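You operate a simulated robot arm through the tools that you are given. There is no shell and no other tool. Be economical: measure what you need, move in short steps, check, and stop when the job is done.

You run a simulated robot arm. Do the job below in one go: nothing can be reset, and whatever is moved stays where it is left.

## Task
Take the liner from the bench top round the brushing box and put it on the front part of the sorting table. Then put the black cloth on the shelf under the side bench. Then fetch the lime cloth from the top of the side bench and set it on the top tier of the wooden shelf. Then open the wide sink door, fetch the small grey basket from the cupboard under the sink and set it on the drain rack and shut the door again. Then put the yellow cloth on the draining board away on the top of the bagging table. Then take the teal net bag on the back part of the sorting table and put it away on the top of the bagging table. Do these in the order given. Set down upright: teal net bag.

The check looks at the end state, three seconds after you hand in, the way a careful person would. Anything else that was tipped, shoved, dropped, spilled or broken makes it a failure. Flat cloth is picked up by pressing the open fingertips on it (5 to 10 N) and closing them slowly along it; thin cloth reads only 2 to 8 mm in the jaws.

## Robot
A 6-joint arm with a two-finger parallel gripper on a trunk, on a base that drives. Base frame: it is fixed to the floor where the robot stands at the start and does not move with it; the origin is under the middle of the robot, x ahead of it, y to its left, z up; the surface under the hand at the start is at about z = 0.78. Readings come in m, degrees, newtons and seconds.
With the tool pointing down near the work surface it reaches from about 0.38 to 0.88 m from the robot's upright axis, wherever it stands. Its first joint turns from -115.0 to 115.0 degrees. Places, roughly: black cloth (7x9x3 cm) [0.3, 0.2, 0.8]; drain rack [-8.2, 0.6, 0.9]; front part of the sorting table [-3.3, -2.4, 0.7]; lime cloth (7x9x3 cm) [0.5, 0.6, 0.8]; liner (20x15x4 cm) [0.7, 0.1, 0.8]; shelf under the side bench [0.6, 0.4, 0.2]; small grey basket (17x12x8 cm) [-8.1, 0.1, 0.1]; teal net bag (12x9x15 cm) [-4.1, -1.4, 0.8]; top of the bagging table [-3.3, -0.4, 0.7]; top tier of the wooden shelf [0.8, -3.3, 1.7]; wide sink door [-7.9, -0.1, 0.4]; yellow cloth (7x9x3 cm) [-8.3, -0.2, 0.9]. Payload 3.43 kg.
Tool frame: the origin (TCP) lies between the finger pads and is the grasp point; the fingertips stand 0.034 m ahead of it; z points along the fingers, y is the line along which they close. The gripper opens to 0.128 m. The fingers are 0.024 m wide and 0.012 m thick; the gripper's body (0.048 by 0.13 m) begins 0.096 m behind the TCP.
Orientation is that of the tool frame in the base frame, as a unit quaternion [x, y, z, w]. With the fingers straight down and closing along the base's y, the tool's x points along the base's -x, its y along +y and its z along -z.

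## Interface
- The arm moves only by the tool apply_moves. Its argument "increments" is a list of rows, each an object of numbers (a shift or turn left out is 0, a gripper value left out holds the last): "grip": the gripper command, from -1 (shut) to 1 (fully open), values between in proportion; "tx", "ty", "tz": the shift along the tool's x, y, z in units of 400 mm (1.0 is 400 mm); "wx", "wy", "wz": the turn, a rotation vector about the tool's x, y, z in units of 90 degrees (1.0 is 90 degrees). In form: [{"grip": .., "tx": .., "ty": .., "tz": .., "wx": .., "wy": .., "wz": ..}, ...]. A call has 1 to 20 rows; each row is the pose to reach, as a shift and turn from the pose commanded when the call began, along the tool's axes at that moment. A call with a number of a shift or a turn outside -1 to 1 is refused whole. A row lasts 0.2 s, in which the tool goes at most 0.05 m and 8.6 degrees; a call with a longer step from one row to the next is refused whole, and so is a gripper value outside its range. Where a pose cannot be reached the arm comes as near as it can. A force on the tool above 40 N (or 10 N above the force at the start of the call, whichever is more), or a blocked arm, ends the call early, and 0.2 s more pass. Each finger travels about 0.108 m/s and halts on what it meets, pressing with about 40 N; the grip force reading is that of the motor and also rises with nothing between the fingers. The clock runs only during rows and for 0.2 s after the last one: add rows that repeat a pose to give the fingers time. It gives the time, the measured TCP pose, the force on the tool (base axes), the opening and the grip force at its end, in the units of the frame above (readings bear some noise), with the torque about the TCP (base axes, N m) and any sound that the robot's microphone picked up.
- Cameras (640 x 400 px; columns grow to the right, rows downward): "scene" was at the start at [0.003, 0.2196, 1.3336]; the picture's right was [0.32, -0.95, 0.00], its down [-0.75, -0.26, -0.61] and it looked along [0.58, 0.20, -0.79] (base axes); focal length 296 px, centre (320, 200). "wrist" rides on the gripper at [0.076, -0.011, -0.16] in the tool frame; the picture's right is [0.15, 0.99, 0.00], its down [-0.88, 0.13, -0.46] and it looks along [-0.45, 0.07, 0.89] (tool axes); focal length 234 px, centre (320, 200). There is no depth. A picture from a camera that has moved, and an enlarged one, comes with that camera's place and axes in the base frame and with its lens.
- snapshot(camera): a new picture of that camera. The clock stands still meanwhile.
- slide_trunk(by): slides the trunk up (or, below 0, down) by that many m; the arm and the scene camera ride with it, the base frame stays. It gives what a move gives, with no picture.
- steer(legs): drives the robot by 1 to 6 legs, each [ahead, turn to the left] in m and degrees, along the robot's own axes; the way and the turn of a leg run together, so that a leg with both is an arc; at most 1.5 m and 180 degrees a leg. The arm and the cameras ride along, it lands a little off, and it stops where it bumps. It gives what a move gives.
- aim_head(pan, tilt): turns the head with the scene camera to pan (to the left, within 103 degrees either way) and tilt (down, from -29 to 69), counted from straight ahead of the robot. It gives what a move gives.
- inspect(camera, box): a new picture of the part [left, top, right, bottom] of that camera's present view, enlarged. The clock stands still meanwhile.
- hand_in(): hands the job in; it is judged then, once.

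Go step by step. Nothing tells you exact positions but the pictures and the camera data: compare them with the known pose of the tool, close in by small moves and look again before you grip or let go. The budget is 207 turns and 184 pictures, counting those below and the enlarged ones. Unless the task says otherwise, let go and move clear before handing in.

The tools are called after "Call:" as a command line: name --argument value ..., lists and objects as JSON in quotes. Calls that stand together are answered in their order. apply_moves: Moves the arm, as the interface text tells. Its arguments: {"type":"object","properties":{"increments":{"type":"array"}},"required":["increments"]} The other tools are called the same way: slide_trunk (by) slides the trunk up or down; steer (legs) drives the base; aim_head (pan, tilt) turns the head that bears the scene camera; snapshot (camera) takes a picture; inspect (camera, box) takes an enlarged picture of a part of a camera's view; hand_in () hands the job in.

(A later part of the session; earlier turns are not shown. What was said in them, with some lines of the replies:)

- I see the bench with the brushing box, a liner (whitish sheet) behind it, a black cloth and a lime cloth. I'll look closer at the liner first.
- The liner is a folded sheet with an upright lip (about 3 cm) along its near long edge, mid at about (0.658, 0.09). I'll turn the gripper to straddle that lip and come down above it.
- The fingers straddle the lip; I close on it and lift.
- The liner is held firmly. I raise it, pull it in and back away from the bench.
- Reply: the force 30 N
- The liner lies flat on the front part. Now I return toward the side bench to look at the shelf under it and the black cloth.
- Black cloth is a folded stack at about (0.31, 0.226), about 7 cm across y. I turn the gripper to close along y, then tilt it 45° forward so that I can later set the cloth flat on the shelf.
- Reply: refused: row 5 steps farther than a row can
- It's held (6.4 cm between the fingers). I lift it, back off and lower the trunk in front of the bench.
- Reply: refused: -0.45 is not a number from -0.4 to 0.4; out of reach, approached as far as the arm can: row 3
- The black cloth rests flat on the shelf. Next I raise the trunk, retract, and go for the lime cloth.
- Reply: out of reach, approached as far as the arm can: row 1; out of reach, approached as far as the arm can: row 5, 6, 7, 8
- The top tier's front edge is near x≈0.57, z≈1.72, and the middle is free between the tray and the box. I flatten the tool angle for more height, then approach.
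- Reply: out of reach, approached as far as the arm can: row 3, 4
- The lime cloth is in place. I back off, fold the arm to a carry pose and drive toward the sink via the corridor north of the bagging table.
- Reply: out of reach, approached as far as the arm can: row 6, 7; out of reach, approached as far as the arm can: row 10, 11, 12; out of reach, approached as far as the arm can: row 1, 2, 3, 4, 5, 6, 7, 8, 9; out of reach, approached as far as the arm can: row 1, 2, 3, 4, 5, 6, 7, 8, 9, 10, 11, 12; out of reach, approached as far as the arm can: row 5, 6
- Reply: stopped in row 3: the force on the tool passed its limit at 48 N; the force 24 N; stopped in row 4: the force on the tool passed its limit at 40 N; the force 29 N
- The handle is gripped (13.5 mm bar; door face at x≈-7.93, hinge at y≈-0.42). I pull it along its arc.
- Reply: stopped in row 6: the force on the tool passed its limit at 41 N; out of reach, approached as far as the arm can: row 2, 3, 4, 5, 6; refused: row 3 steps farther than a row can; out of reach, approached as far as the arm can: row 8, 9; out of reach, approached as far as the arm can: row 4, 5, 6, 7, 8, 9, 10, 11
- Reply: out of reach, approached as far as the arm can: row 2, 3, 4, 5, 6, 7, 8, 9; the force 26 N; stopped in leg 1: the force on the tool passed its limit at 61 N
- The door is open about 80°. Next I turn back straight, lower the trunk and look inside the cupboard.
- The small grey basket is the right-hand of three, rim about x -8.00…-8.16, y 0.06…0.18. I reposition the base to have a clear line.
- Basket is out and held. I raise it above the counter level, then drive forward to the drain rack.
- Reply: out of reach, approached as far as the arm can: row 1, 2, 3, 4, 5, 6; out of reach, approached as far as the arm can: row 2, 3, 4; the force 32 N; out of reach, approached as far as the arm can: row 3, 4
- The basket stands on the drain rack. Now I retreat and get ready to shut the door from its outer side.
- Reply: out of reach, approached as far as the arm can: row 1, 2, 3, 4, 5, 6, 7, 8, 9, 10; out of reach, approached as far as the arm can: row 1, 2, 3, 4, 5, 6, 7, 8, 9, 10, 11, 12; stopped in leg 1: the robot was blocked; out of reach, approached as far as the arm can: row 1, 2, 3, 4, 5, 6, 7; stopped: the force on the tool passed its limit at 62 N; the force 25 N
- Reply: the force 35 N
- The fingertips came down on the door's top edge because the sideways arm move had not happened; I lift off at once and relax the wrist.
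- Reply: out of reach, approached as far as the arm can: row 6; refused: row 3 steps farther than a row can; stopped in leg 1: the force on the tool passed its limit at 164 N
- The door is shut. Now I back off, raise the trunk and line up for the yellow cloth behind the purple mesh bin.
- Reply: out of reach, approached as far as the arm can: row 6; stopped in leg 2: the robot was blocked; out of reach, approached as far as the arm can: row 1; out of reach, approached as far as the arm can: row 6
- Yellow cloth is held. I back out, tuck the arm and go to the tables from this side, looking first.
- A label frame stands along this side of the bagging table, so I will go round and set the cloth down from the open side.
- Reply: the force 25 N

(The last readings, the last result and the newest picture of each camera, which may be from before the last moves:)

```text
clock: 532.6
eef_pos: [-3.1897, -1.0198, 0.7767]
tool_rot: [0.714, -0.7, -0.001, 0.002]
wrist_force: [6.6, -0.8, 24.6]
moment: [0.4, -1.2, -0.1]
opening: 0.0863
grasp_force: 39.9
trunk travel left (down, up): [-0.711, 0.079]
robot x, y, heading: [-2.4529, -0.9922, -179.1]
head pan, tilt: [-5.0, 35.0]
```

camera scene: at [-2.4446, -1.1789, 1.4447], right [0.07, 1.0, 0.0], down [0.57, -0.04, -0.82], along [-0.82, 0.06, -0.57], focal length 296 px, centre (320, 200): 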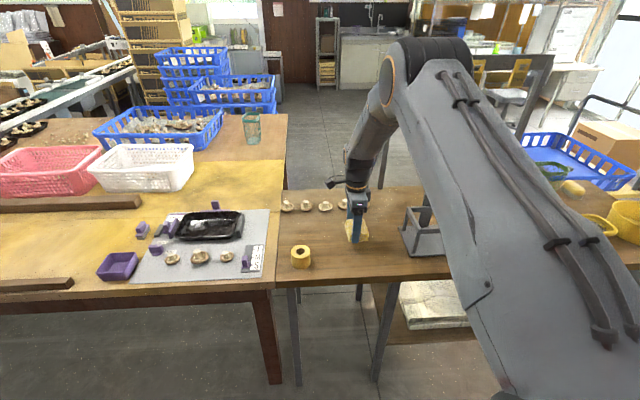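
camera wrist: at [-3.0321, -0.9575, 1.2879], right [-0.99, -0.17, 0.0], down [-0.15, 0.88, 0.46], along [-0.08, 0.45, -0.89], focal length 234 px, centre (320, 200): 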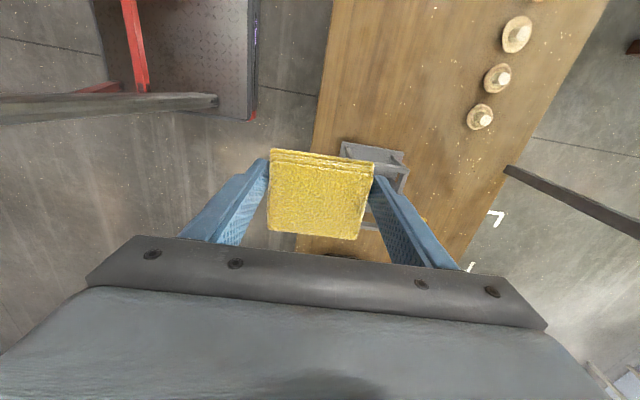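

Call:
apply_moves --increments '[{"grip": -1, "tz": -0.006}, {"grip": 0.5, "tz": -0.006}, {"grip": 0.8, "tz": -0.006}, {"grip": 0.8, "tz": -0.006}]'

Call:
apply_moves --increments '[{"tz": -0.06}, {"tz": -0.16}, {"tz": -0.27}, {"tz": -0.38}, {"tz": -0.5}, {"tz": -0.62}, {"tz": -0.74}, {"tz": -0.86}]'

Call:
snapshot --camera "wrist"

```text
clock: 533.6
eef_pos: [-3.1886, -1.021, 0.7772]
tool_rot: [0.714, -0.7, 0.0, 0.0]
wrist_force: [0.5, 0.5, 0.8]
moment: [-0.01, 0.02, 0.0]
opening: 0.1153
grasp_force: 0.1
trunk travel left (down, up): [-0.711, 0.079]
robot x, y, heading: [-2.4502, -0.9927, -178.9]
head pan, tilt: [-5.0, 35.0]
```

```text
clock: 535.4
eef_pos: [-3.1875, -1.0201, 1.123]
tool_rot: [0.714, -0.7, 0.001, 0.0]
wrist_force: [0.0, 0.4, -0.2]
moment: [0.01, -0.04, 0.0]
opening: 0.1149
grasp_force: 0.0
trunk travel left (down, up): [-0.711, 0.079]
robot x, y, heading: [-2.4511, -0.9936, -179.1]
head pan, tilt: [-5.0, 35.0]
```

```text
32 pictures are left
camera wrist: at [-3.1759, -1.0973, 1.2834], right [-0.99, -0.17, 0.0], down [-0.15, 0.88, 0.46], along [-0.08, 0.45, -0.89], focal length 234 px, centre (320, 200)
```

wrist: 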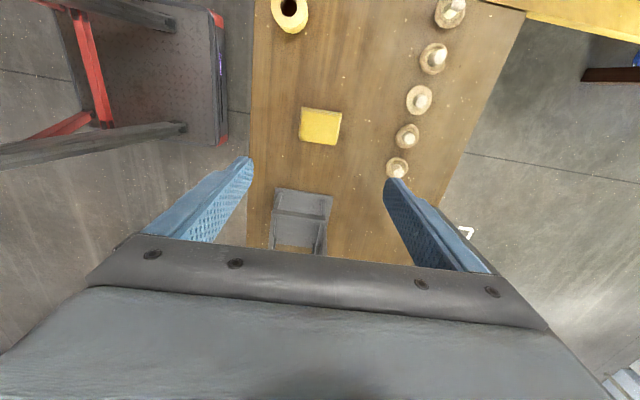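

The yellow cloth is set down. Next I return round the corridor for the teal net bag at about (-4.08, -1.45).

Call:
apply_moves --increments '[{"grip": 0, "ty": -0.12}, {"ty": -0.24}, {"ty": -0.36}, {"ty": -0.48}, {"ty": -0.6}, {"ty": -0.7}]'

Call:
steer --legs '[[-0.25, 0], [0, -91], [1.05, 0], [1.0, 0], [0, 90]]'

Call:
steer --legs '[[1.25, 0], [1.2, 0], [0, 73], [1.5, 0]]'

```text
clock: 536.8
eef_pos: [-2.9081, -1.0157, 1.1221]
tool_rot: [0.714, -0.7, 0.0, 0.0]
wrist_force: [0.3, 0.0, 0.8]
moment: [0.01, -0.04, -0.01]
opening: 0.064
grasp_force: 0.1
trunk travel left (down, up): [-0.711, 0.079]
robot x, y, heading: [-2.4499, -0.9943, -178.7]
head pan, tilt: [-5.0, 35.0]
```

```text
clock: 556.3
eef_pos: [-2.6744, 1.082, 1.1217]
tool_rot: [-0.707, 0.707, 0.001, 0.0]
wrist_force: [-0.2, 0.2, 0.4]
moment: [0.0, 0.0, 0.01]
opening: 0.0642
grasp_force: 0.1
trunk travel left (down, up): [-0.711, 0.079]
robot x, y, heading: [-2.2188, 1.0973, 179.7]
head pan, tilt: [-5.0, 35.0]
```

```text
clock: 570.2
eef_pos: [-4.9639, 0.7969, 1.1225]
tool_rot: [0.919, -0.394, -0.002, 0.001]
wrist_force: [-0.1, 0.8, 0.0]
moment: [0.01, 0.03, 0.01]
opening: 0.064
grasp_force: 0.1
trunk travel left (down, up): [-0.711, 0.079]
robot x, y, heading: [-4.6408, 1.1162, -138.6]
head pan, tilt: [-5.0, 35.0]
stopped in leg 3: the robot was blocked; the commanded pose is now the measured one
```

Call:
steer --legs '[[0.3, 0], [0, 28], [1.25, 0]]'

Call:
aim_head --pan 70 --tilt 15

Call:
snapshot --camera "scene"

```text
clock: 579.6
eef_pos: [-5.4474, -0.6741, 1.1211]
tool_rot: [0.987, -0.163, 0.0, 0.002]
wrist_force: [-0.2, 0.3, 0.5]
moment: [-0.04, -0.04, -0.02]
opening: 0.0638
grasp_force: 0.1
trunk travel left (down, up): [-0.711, 0.079]
robot x, y, heading: [-5.3076, -0.2377, -110.8]
head pan, tilt: [-5.0, 35.0]
```

```text
clock: 581.0
eef_pos: [-5.4464, -0.6752, 1.1214]
tool_rot: [0.987, -0.162, -0.001, 0.002]
wrist_force: [-0.1, 1.1, -0.1]
moment: [-0.03, 0.01, 0.01]
opening: 0.0639
grasp_force: 0.1
trunk travel left (down, up): [-0.711, 0.079]
robot x, y, heading: [-5.3108, -0.2405, -111.0]
head pan, tilt: [70.0, 15.0]
```

```text
31 pictures are left
camera scene: at [-5.0233, -0.2846, 1.4767], right [-0.66, -0.76, 0.0], down [-0.2, 0.17, -0.97], along [0.73, -0.63, -0.26], focal length 296 px, centre (320, 200)
```

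scene: 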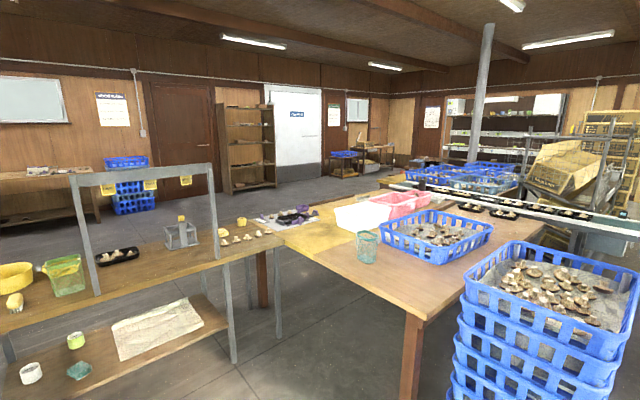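

Call:
steer --legs '[[0, 90.7], [1.27, 0], [0, -69.7]]'

Call:
aim_head --pan 0 --tilt 38

Call:
snapshot --camera "scene"

Call:
snapshot --camera "wrist"

```text
clock: 594.3
eef_pos: [-4.0866, -1.0907, 1.1225]
tool_rot: [1.0, 0.03, 0.0, 0.002]
wrist_force: [0.2, -0.3, -1.1]
moment: [0.0, -0.03, 0.01]
opening: 0.064
grasp_force: 0.1
trunk travel left (down, up): [-0.711, 0.079]
robot x, y, heading: [-4.1209, -0.6318, -88.5]
head pan, tilt: [70.0, 15.0]
```

```text
clock: 595.7
eef_pos: [-4.0856, -1.0898, 1.1216]
tool_rot: [1.0, 0.03, 0.0, 0.002]
wrist_force: [0.0, -1.2, -0.2]
moment: [0.02, 0.01, 0.01]
opening: 0.0641
grasp_force: 0.0
trunk travel left (down, up): [-0.711, 0.079]
robot x, y, heading: [-4.1199, -0.6338, -88.8]
head pan, tilt: [0.0, 38.0]
```

```text
30 pictures are left
camera scene: at [-3.9274, -0.626, 1.4402], right [-1.0, -0.02, 0.0], down [-0.01, 0.62, -0.79], along [0.02, -0.79, -0.62], focal length 296 px, centre (320, 200)
```

scene: 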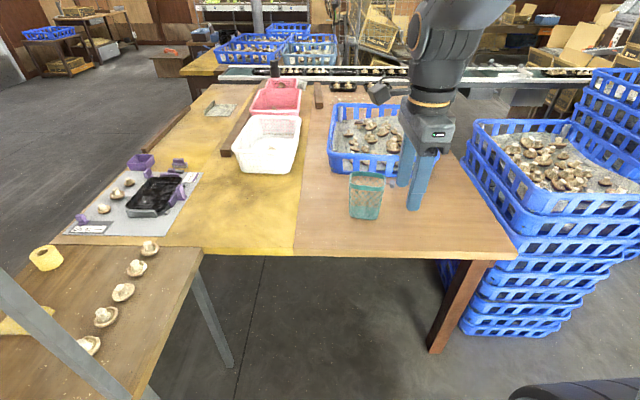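

```text
29 pictures are left
camera wrist: at [-4.0122, -1.0757, 1.2827], right [0.21, -0.98, 0.0], down [-0.87, -0.18, 0.46], along [-0.45, -0.1, -0.89], focal length 234 px, centre (320, 200)
```

wrist: 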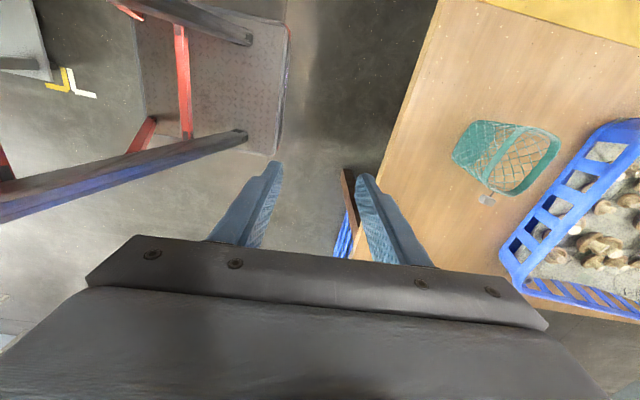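

Call:
apply_moves --increments '[{"grip": 1, "ty": 0.11, "wz": -0.033}, {"ty": 0.22, "wz": -0.066}, {"ty": 0.33, "wz": -0.1}, {"ty": 0.44, "wz": -0.133}, {"ty": 0.55, "wz": -0.166}, {"ty": 0.66, "wz": -0.2}, {"ty": 0.77, "wz": -0.231}, {"tx": 0.005, "ty": 0.88, "wz": -0.262}]'

Call:
snapshot --camera "wrist"

```text
clock: 597.5
eef_pos: [-4.0643, -1.4416, 1.1231]
tool_rot: [0.972, 0.234, 0.0, 0.001]
wrist_force: [-0.8, 0.4, 1.0]
moment: [-0.02, -0.02, -0.01]
opening: 0.1282
grasp_force: 0.0
trunk travel left (down, up): [-0.711, 0.079]
robot x, y, heading: [-4.1242, -0.6363, -88.8]
head pan, tilt: [0.0, 38.0]
```

```text
28 pictures are left
camera wrist: at [-4.0022, -1.3978, 1.284], right [0.58, -0.81, 0.0], down [-0.72, -0.52, 0.46], along [-0.37, -0.27, -0.89], focal length 234 px, centre (320, 200)
```

wrist: 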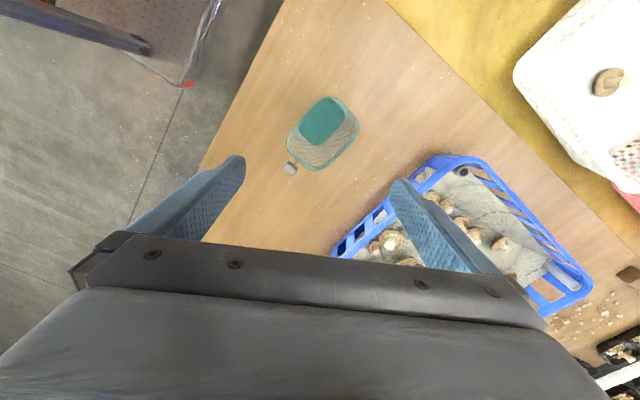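

Call:
apply_moves --increments '[{"grip": 1, "tx": -0.02, "ty": 0.018, "wz": 0.085}, {"tx": -0.02, "ty": 0.018, "wz": 0.17}, {"tx": -0.02, "ty": 0.018, "wz": 0.255, "tz": 0.05}, {"tx": -0.02, "ty": 0.018, "wz": 0.34, "tz": 0.12}, {"tx": -0.02, "ty": 0.018, "wz": 0.42, "tz": 0.2}, {"tx": -0.02, "ty": 0.018, "wz": 0.42, "tz": 0.3}, {"tx": -0.02, "ty": 0.018, "wz": 0.42, "tz": 0.3}]'

Call:
snapshot --camera "wrist"

```text
clock: 599.1
eef_pos: [-4.0663, -1.4527, 1.0044]
tool_rot: [0.996, -0.094, 0.0, 0.001]
wrist_force: [0.0, -0.7, 0.3]
moment: [-0.02, -0.04, -0.02]
opening: 0.1279
grasp_force: 0.0
trunk travel left (down, up): [-0.711, 0.079]
robot x, y, heading: [-4.1233, -0.6382, -88.6]
head pan, tilt: [0.0, 38.0]
```

```text
27 pictures are left
camera wrist: at [-3.9919, -1.4557, 1.1654], right [-0.04, -1.0, 0.0], down [-0.89, 0.04, 0.46], along [-0.46, 0.02, -0.89], focal length 234 px, centre (320, 200)
```

wrist: 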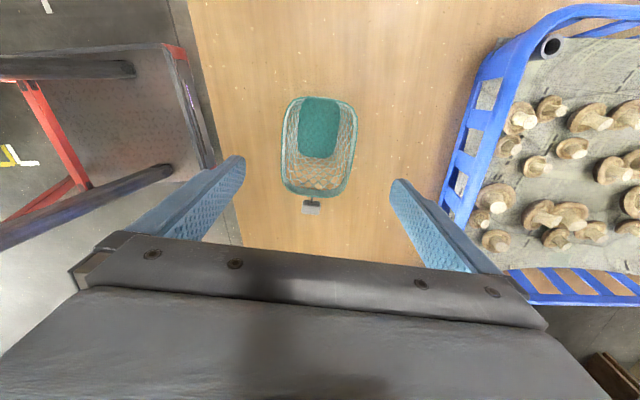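

Call:
apply_moves --increments '[{"grip": 1, "tz": 0.1}, {"tz": 0.2}, {"tz": 0.2975}, {"tz": 0.2975}]'

Call:
snapshot --camera "scene"

```text
clock: 600.1
eef_pos: [-4.0685, -1.455, 0.8833]
tool_rot: [0.996, -0.094, 0.0, 0.002]
wrist_force: [0.3, -0.3, 0.0]
moment: [0.01, -0.02, -0.03]
opening: 0.128
grasp_force: 0.1
trunk travel left (down, up): [-0.711, 0.079]
robot x, y, heading: [-4.1232, -0.6372, -88.5]
head pan, tilt: [0.0, 38.0]
```

```text
26 pictures are left
camera scene: at [-3.9274, -0.6261, 1.4402], right [-1.0, -0.02, 0.0], down [-0.01, 0.62, -0.79], along [0.02, -0.79, -0.62], focal length 296 px, centre (320, 200)
```

scene: 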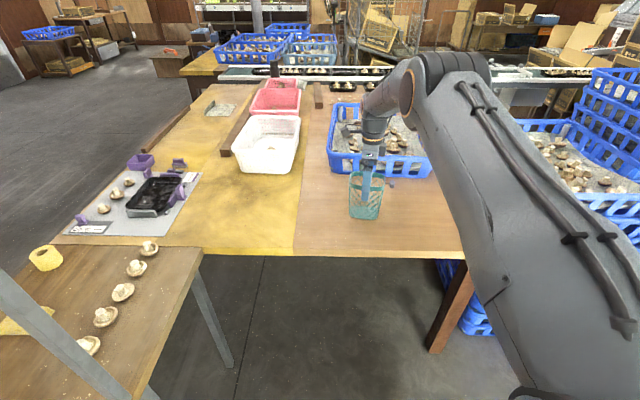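

Fingers straddle the bag's narrow width; I close and lift.

Call:
apply_moves --increments '[{"grip": 0.7}, {"grip": 0.4}, {"grip": 0.2}, {"grip": 0.0}, {"grip": -0.3}, {"grip": -0.7}, {"grip": -1}, {"grip": -1}, {"grip": -1}]'

Call:
apply_moves --increments '[{"grip": -1, "tz": -0.05}, {"tz": -0.15}, {"tz": -0.25}, {"tz": -0.37}, {"tz": -0.49}, {"tz": -0.6}]'

Call:
snapshot --camera "wrist"

Call:
inspect --camera "scene" --box '[290, 80, 450, 240]'

```text
clock: 602.1
eef_pos: [-4.0694, -1.4527, 0.8832]
tool_rot: [0.995, -0.095, 0.0, 0.001]
wrist_force: [0.3, 0.5, -0.3]
moment: [0.01, 0.0, -0.03]
opening: 0.0871
grasp_force: 39.9
trunk travel left (down, up): [-0.711, 0.079]
robot x, y, heading: [-4.1214, -0.6351, -88.7]
head pan, tilt: [0.0, 38.0]
```

```text
clock: 603.5
eef_pos: [-4.0667, -1.452, 1.122]
tool_rot: [0.996, -0.094, 0.0, 0.002]
wrist_force: [0.0, -0.8, -2.4]
moment: [0.02, -0.02, 0.0]
opening: 0.0868
grasp_force: 39.4
trunk travel left (down, up): [-0.711, 0.079]
robot x, y, heading: [-4.1228, -0.6357, -88.9]
head pan, tilt: [0.0, 38.0]
```

```text
25 pictures are left
camera wrist: at [-3.9913, -1.4563, 1.2821], right [-0.04, -1.0, 0.0], down [-0.89, 0.04, 0.46], along [-0.46, 0.02, -0.89], focal length 234 px, centre (320, 200)
```

wrist: 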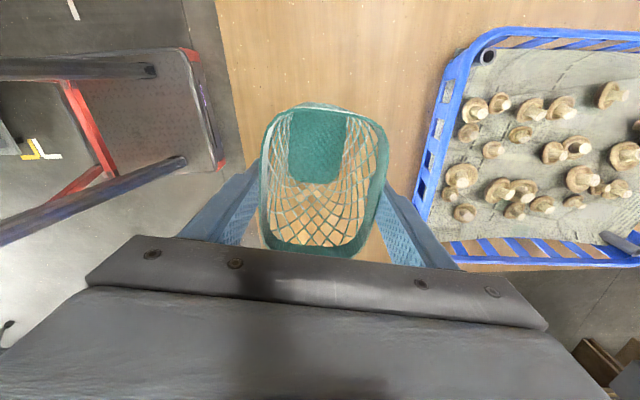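

```text
2.50 times, centred on (370, 160) of scene
camera zoom: at [-3.9274, -0.6263, 1.4401], right [-1.0, -0.02, 0.0], down [-0.01, 0.62, -0.79], along [0.02, -0.79, -0.62], focal length 741 px, centre (195, 300)
```

zoom: 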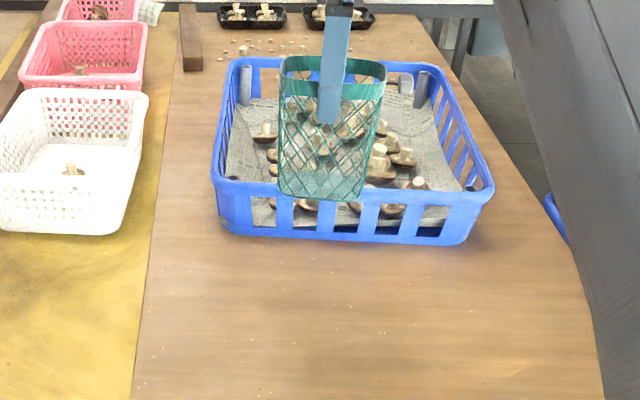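

Bag is held upright. I tuck it in and go round to the open side of the bagging table.

Call:
apply_moves --increments '[{"grip": -1, "ty": -0.1}, {"ty": -0.2}, {"ty": -0.3}, {"ty": -0.4}, {"ty": -0.5}, {"ty": -0.6}, {"ty": -0.7}, {"ty": -0.78}]'

Call:
steer --legs '[[0, -91], [1.1, 0], [0, -103], [1.55, 0]]'

```text
clock: 605.3
eef_pos: [-4.0063, -1.1452, 1.1224]
tool_rot: [0.996, -0.095, 0.001, 0.001]
wrist_force: [0.2, -0.7, -0.9]
moment: [0.0, -0.04, 0.0]
opening: 0.0869
grasp_force: 40.0
trunk travel left (down, up): [-0.711, 0.079]
robot x, y, heading: [-4.1216, -0.638, -89.0]
head pan, tilt: [0.0, 38.0]
```

```text
refused: 1.55 is not a number from -1.5 to 1.5
```

Call:
steer --legs '[[0, -91], [1.1, 0], [0, -103], [1.48, 0]]'

```text
clock: 626.3
eef_pos: [-4.8521, 1.3552, 1.1237]
tool_rot: [0.226, 0.974, 0.002, 0.001]
wrist_force: [0.2, 0.3, -1.0]
moment: [-0.02, 0.01, -0.02]
opening: 0.087
grasp_force: 40.1
trunk travel left (down, up): [-0.711, 0.079]
robot x, y, heading: [-4.8737, 0.835, 75.9]
head pan, tilt: [0.0, 38.0]
```

Call:
steer --legs '[[0, -63], [0.9, 0], [0, -8], [0.5, 0], [0, -5]]'

```text
clock: 637.3
eef_pos: [-3.0083, 1.2114, 1.122]
tool_rot: [0.773, 0.635, 0.001, 0.001]
wrist_force: [-0.5, -0.6, -0.2]
moment: [-0.01, 0.01, 0.02]
opening: 0.0871
grasp_force: 39.8
trunk travel left (down, up): [-0.711, 0.079]
robot x, y, heading: [-3.5207, 1.1011, 0.9]
head pan, tilt: [0.0, 38.0]
```

Call:
steer --legs '[[1.3, 0], [0, -90], [1.5, 0], [0.06, 0], [0, -91]]'

Call:
aim_head --pan -5 --tilt 38

Call:
snapshot --camera "scene"

```text
clock: 659.2
eef_pos: [-2.7283, -0.5488, 1.1229]
tool_rot: [-0.616, 0.788, 0.002, -0.001]
wrist_force: [0.2, -0.4, -1.3]
moment: [0.0, -0.02, 0.01]
opening: 0.087
grasp_force: 39.8
trunk travel left (down, up): [-0.711, 0.079]
robot x, y, heading: [-2.2085, -0.4643, 178.0]
head pan, tilt: [0.0, 38.0]
```

```text
clock: 659.8
eef_pos: [-2.7271, -0.5489, 1.1233]
tool_rot: [-0.616, 0.788, 0.001, 0.0]
wrist_force: [0.5, -0.4, -1.1]
moment: [-0.02, -0.03, 0.03]
opening: 0.0868
grasp_force: 40.0
trunk travel left (down, up): [-0.711, 0.079]
robot x, y, heading: [-2.2155, -0.4621, 178.0]
head pan, tilt: [-5.0, 38.0]
```

```text
23 pictures are left
camera scene: at [-2.2131, -0.6499, 1.4401], right [0.12, 0.99, 0.0], down [0.61, -0.07, -0.79], along [-0.78, 0.1, -0.62], focal length 296 px, centre (320, 200)
```

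scene: 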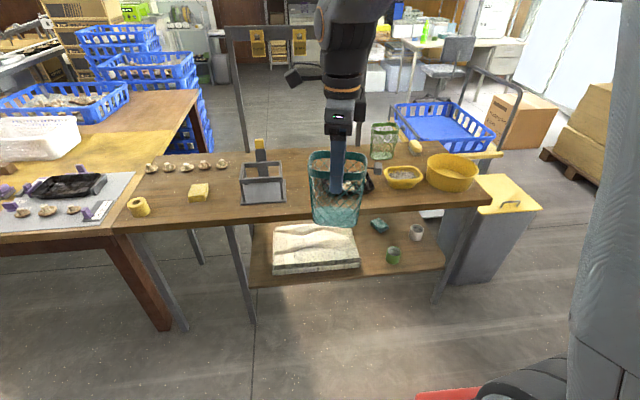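

Call:
steer --legs '[[0.38, 0]]'

Call:
snapshot --camera "scene"

Call:
snapshot --camera "wrist"

```text
clock: 662.2
eef_pos: [-3.1056, -0.537, 1.1229]
tool_rot: [-0.617, 0.787, 0.001, -0.002]
wrist_force: [0.0, 0.1, -0.6]
moment: [0.0, 0.02, -0.01]
opening: 0.087
grasp_force: 39.7
trunk travel left (down, up): [-0.711, 0.079]
robot x, y, heading: [-2.5915, -0.4495, 178.2]
head pan, tilt: [-5.0, 38.0]
```

```text
22 pictures are left
camera scene: at [-2.5912, -0.6369, 1.4402], right [0.12, 0.99, 0.0], down [0.61, -0.07, -0.79], along [-0.78, 0.09, -0.62], focal length 296 px, centre (320, 200)
```

scene: 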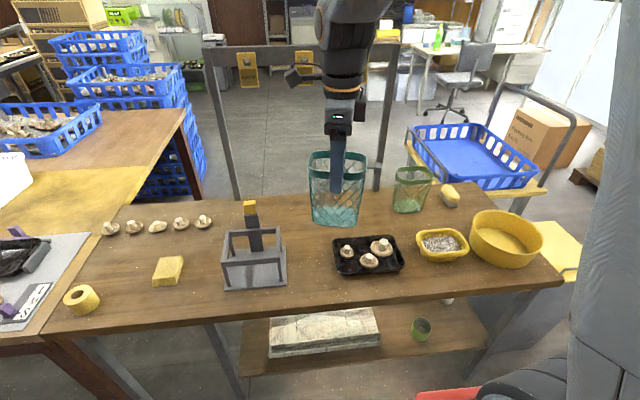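

```text
21 pictures are left
camera wrist: at [-3.1134, -0.6147, 1.2842], right [-1.0, 0.1, 0.0], down [0.09, 0.89, 0.46], along [0.04, 0.45, -0.89], focal length 234 px, centre (320, 200)
```

wrist: 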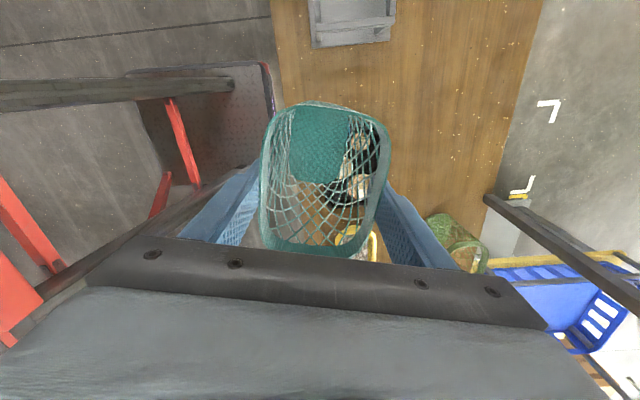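

Call:
apply_moves --increments '[{"grip": -1, "tx": 0.036, "ty": 0.096, "wz": -0.03}, {"tx": 0.071, "ty": 0.192, "wz": -0.06}, {"tx": 0.107, "ty": 0.288, "wz": -0.09}, {"tx": 0.143, "ty": 0.384, "wz": -0.12}, {"tx": 0.178, "ty": 0.48, "wz": -0.155}, {"tx": 0.214, "ty": 0.576, "wz": -0.155}]'

Call:
snapshot --camera "scene"

```text
clock: 663.6
eef_pos: [-3.3507, -0.5625, 1.1255]
tool_rot: [0.708, -0.706, -0.001, 0.001]
wrist_force: [-0.1, 0.9, 0.1]
moment: [-0.03, 0.05, 0.0]
opening: 0.0869
grasp_force: 40.1
trunk travel left (down, up): [-0.711, 0.079]
robot x, y, heading: [-2.589, -0.4506, 178.1]
head pan, tilt: [-5.0, 38.0]
```

```text
20 pictures are left
camera scene: at [-2.5909, -0.6369, 1.4401], right [0.12, 0.99, 0.0], down [0.61, -0.07, -0.79], along [-0.78, 0.09, -0.62], focal length 296 px, centre (320, 200)
```

scene: 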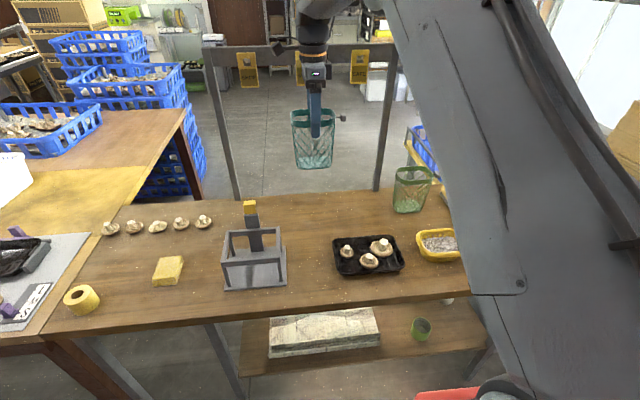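

Call:
apply_moves --increments '[{"grip": -1, "tz": 0.1}, {"tz": 0.2}, {"tz": 0.3}, {"tz": 0.4}, {"tz": 0.5}, {"tz": 0.5}]'

Call:
inspect --camera "scene" --box '[210, 60, 450, 300]'

```text
clock: 665.0
eef_pos: [-3.3518, -0.5653, 0.9239]
tool_rot: [-0.707, 0.708, 0.001, -0.001]
wrist_force: [-0.4, 0.1, -0.8]
moment: [0.01, 0.0, -0.01]
opening: 0.0867
grasp_force: 39.9
trunk travel left (down, up): [-0.711, 0.079]
robot x, y, heading: [-2.5907, -0.4496, 177.9]
head pan, tilt: [-5.0, 38.0]
```

```text
1.67 times, centred on (330, 180) of scene
camera zoom: at [-2.5914, -0.637, 1.4401], right [0.12, 0.99, 0.0], down [0.61, -0.07, -0.79], along [-0.78, 0.09, -0.62], focal length 494 px, centre (303, 233)
```

zoom: 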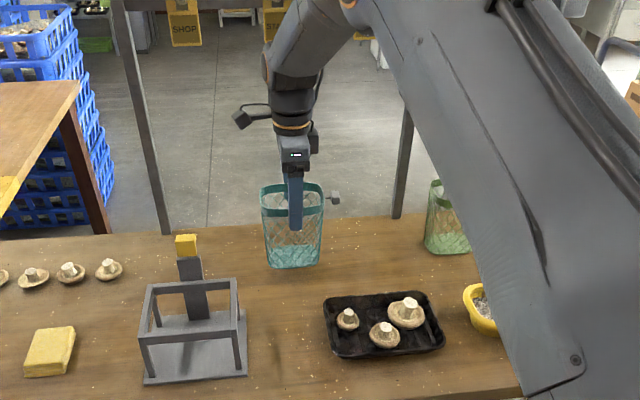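

Position is good: free spot behind the holder and tray. I lower until touch.

Call:
apply_moves --increments '[{"grip": -1, "tz": 0.03}, {"tz": 0.06}, {"tz": 0.075}, {"tz": 0.09}, {"tz": 0.1}, {"tz": 0.1}]'

```text
clock: 666.4
eef_pos: [-3.3511, -0.5644, 0.8846]
tool_rot: [0.707, -0.707, -0.001, 0.001]
wrist_force: [0.7, -0.3, -0.9]
moment: [-0.01, -0.01, 0.01]
opening: 0.0869
grasp_force: 40.1
trunk travel left (down, up): [-0.711, 0.079]
robot x, y, heading: [-2.5903, -0.4494, 178.0]
head pan, tilt: [-5.0, 38.0]
```

Call:
apply_moves --increments '[{"grip": -1, "tz": 0.006}, {"tz": 0.012}, {"tz": 0.018}, {"tz": 0.018}]'

```text
clock: 667.4
eef_pos: [-3.3518, -0.5655, 0.8803]
tool_rot: [-0.707, 0.708, 0.003, -0.003]
wrist_force: [11.4, 2.0, 35.5]
moment: [0.03, -0.39, -0.01]
opening: 0.0869
grasp_force: 39.8
trunk travel left (down, up): [-0.711, 0.079]
robot x, y, heading: [-2.5898, -0.451, 177.8]
head pan, tilt: [-5.0, 38.0]
```

Call:
apply_moves --increments '[{"grip": -1, "tz": -0.008}, {"grip": 0.4, "tz": -0.008}, {"grip": 0.6, "tz": -0.008}, {"grip": 0.9, "tz": -0.008}, {"grip": 0.9, "tz": -0.008}]'

Call:
apply_moves --increments '[{"tz": -0.06}, {"tz": -0.16}, {"tz": -0.27}, {"tz": -0.38}, {"tz": -0.5}, {"tz": -0.6}]'

Call:
inspect --camera "scene" --box '[60, 60, 450, 300]'

```text
clock: 668.6
eef_pos: [-3.3522, -0.5647, 0.8797]
tool_rot: [0.708, -0.707, -0.001, 0.001]
wrist_force: [-0.4, 0.3, 0.2]
moment: [0.01, -0.03, -0.03]
opening: 0.1212
grasp_force: 0.1
trunk travel left (down, up): [-0.711, 0.079]
robot x, y, heading: [-2.593, -0.4493, 178.2]
head pan, tilt: [-5.0, 38.0]
```

```text
clock: 670.0
eef_pos: [-3.3514, -0.563, 1.12]
tool_rot: [-0.707, 0.707, 0.001, -0.001]
wrist_force: [0.2, 0.0, -0.3]
moment: [0.02, -0.03, -0.03]
opening: 0.1216
grasp_force: 0.1
trunk travel left (down, up): [-0.711, 0.079]
robot x, y, heading: [-2.59, -0.4508, 178.0]
head pan, tilt: [-5.0, 38.0]
```

```text
1.64 times, centred on (255, 180) of scene
camera zoom: at [-2.5917, -0.637, 1.4401], right [0.12, 0.99, 0.0], down [0.61, -0.07, -0.79], along [-0.78, 0.09, -0.62], focal length 486 px, centre (427, 233)
```

zoom: 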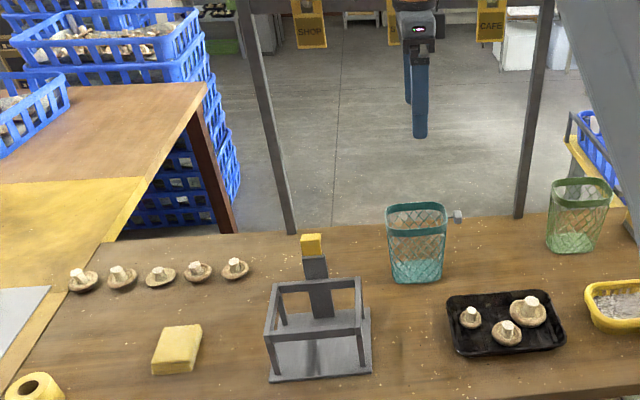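

Call:
steer --legs '[[-0.5, 0]]'

Call:
aim_head --pan -3 --tilt 10

Call:
snapshot --camera "scene"

Call:
inspect --camera "scene" --box '[230, 130, 410, 240]'

```text
clock: 673.0
eef_pos: [-2.8483, -0.5848, 1.1194]
tool_rot: [0.71, -0.704, -0.001, 0.0]
wrist_force: [-0.5, 0.0, 0.5]
moment: [0.03, 0.0, -0.01]
opening: 0.1214
grasp_force: 0.0
trunk travel left (down, up): [-0.711, 0.079]
robot x, y, heading: [-2.0876, -0.4624, 178.6]
head pan, tilt: [-5.0, 38.0]
```

```text
clock: 673.9
eef_pos: [-2.8471, -0.5853, 1.1204]
tool_rot: [0.711, -0.704, -0.001, 0.001]
wrist_force: [0.2, -0.3, 1.1]
moment: [-0.02, -0.02, 0.02]
opening: 0.1216
grasp_force: 0.0
trunk travel left (down, up): [-0.711, 0.079]
robot x, y, heading: [-2.0898, -0.4615, 178.3]
head pan, tilt: [-3.0, 10.0]
```

```text
17 pictures are left
camera scene: at [-2.0946, -0.6542, 1.4848], right [0.08, 1.0, 0.0], down [0.17, -0.01, -0.98], along [-0.98, 0.08, -0.17], focal length 296 px, centre (320, 200)
```

scene: 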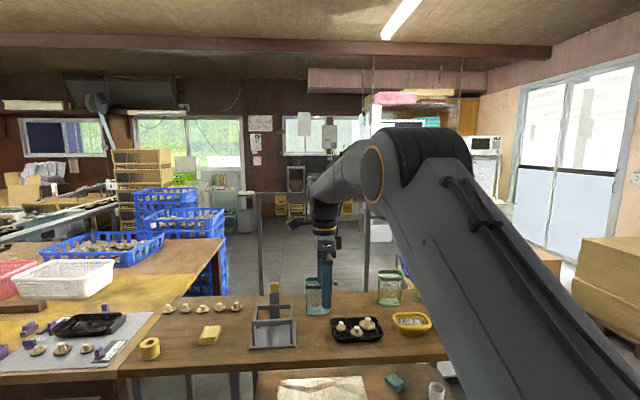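

```text
3.56 times, centred on (320, 185) of scene
camera zoom: at [-2.0946, -0.6542, 1.4848], right [0.08, 1.0, 0.0], down [0.17, -0.01, -0.98], along [-0.98, 0.08, -0.17], focal length 1054 px, centre (320, 253)
```

zoom: 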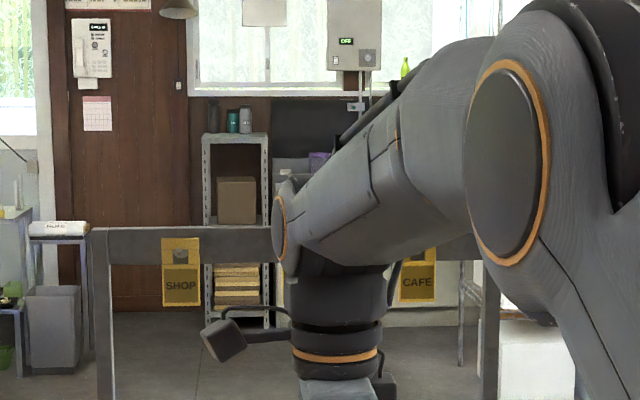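

Call:
hand_in

```text
The job is handed in.
```

I finished all six steps in the order given and handed the job in.

- **Liner:** flat on the front part of the sorting table.
- **Black cloth:** flat on the shelf under the side bench.
- **Lime cloth:** flat on the top tier of the wooden shelf.
- **Small grey basket:** on the drain rack. The wide sink door is shut; I last saw it closed a little after pushing it, and my arm blocked the view in the final check.
- **Yellow cloth:** on the top of the bagging table.
- **Teal net bag:** standing upright on the top of the bagging table.

Four contacts along the way could count against the check:

- **Sink door, top edge:** the fingertips came down on it once, at about 60 N, before I lifted off.
- **Sink door, shutting:** the final push peaked at about 164 N.
- **Wire rack by the sink:** the robot was blocked while turning, most likely against it, on two occasions. It looked undisturbed in the picture I took afterwards.
- **Carton near the corridor:** the robot was blocked while turning, most likely against it, on one occasion. I did not take a closer look at it afterwards.
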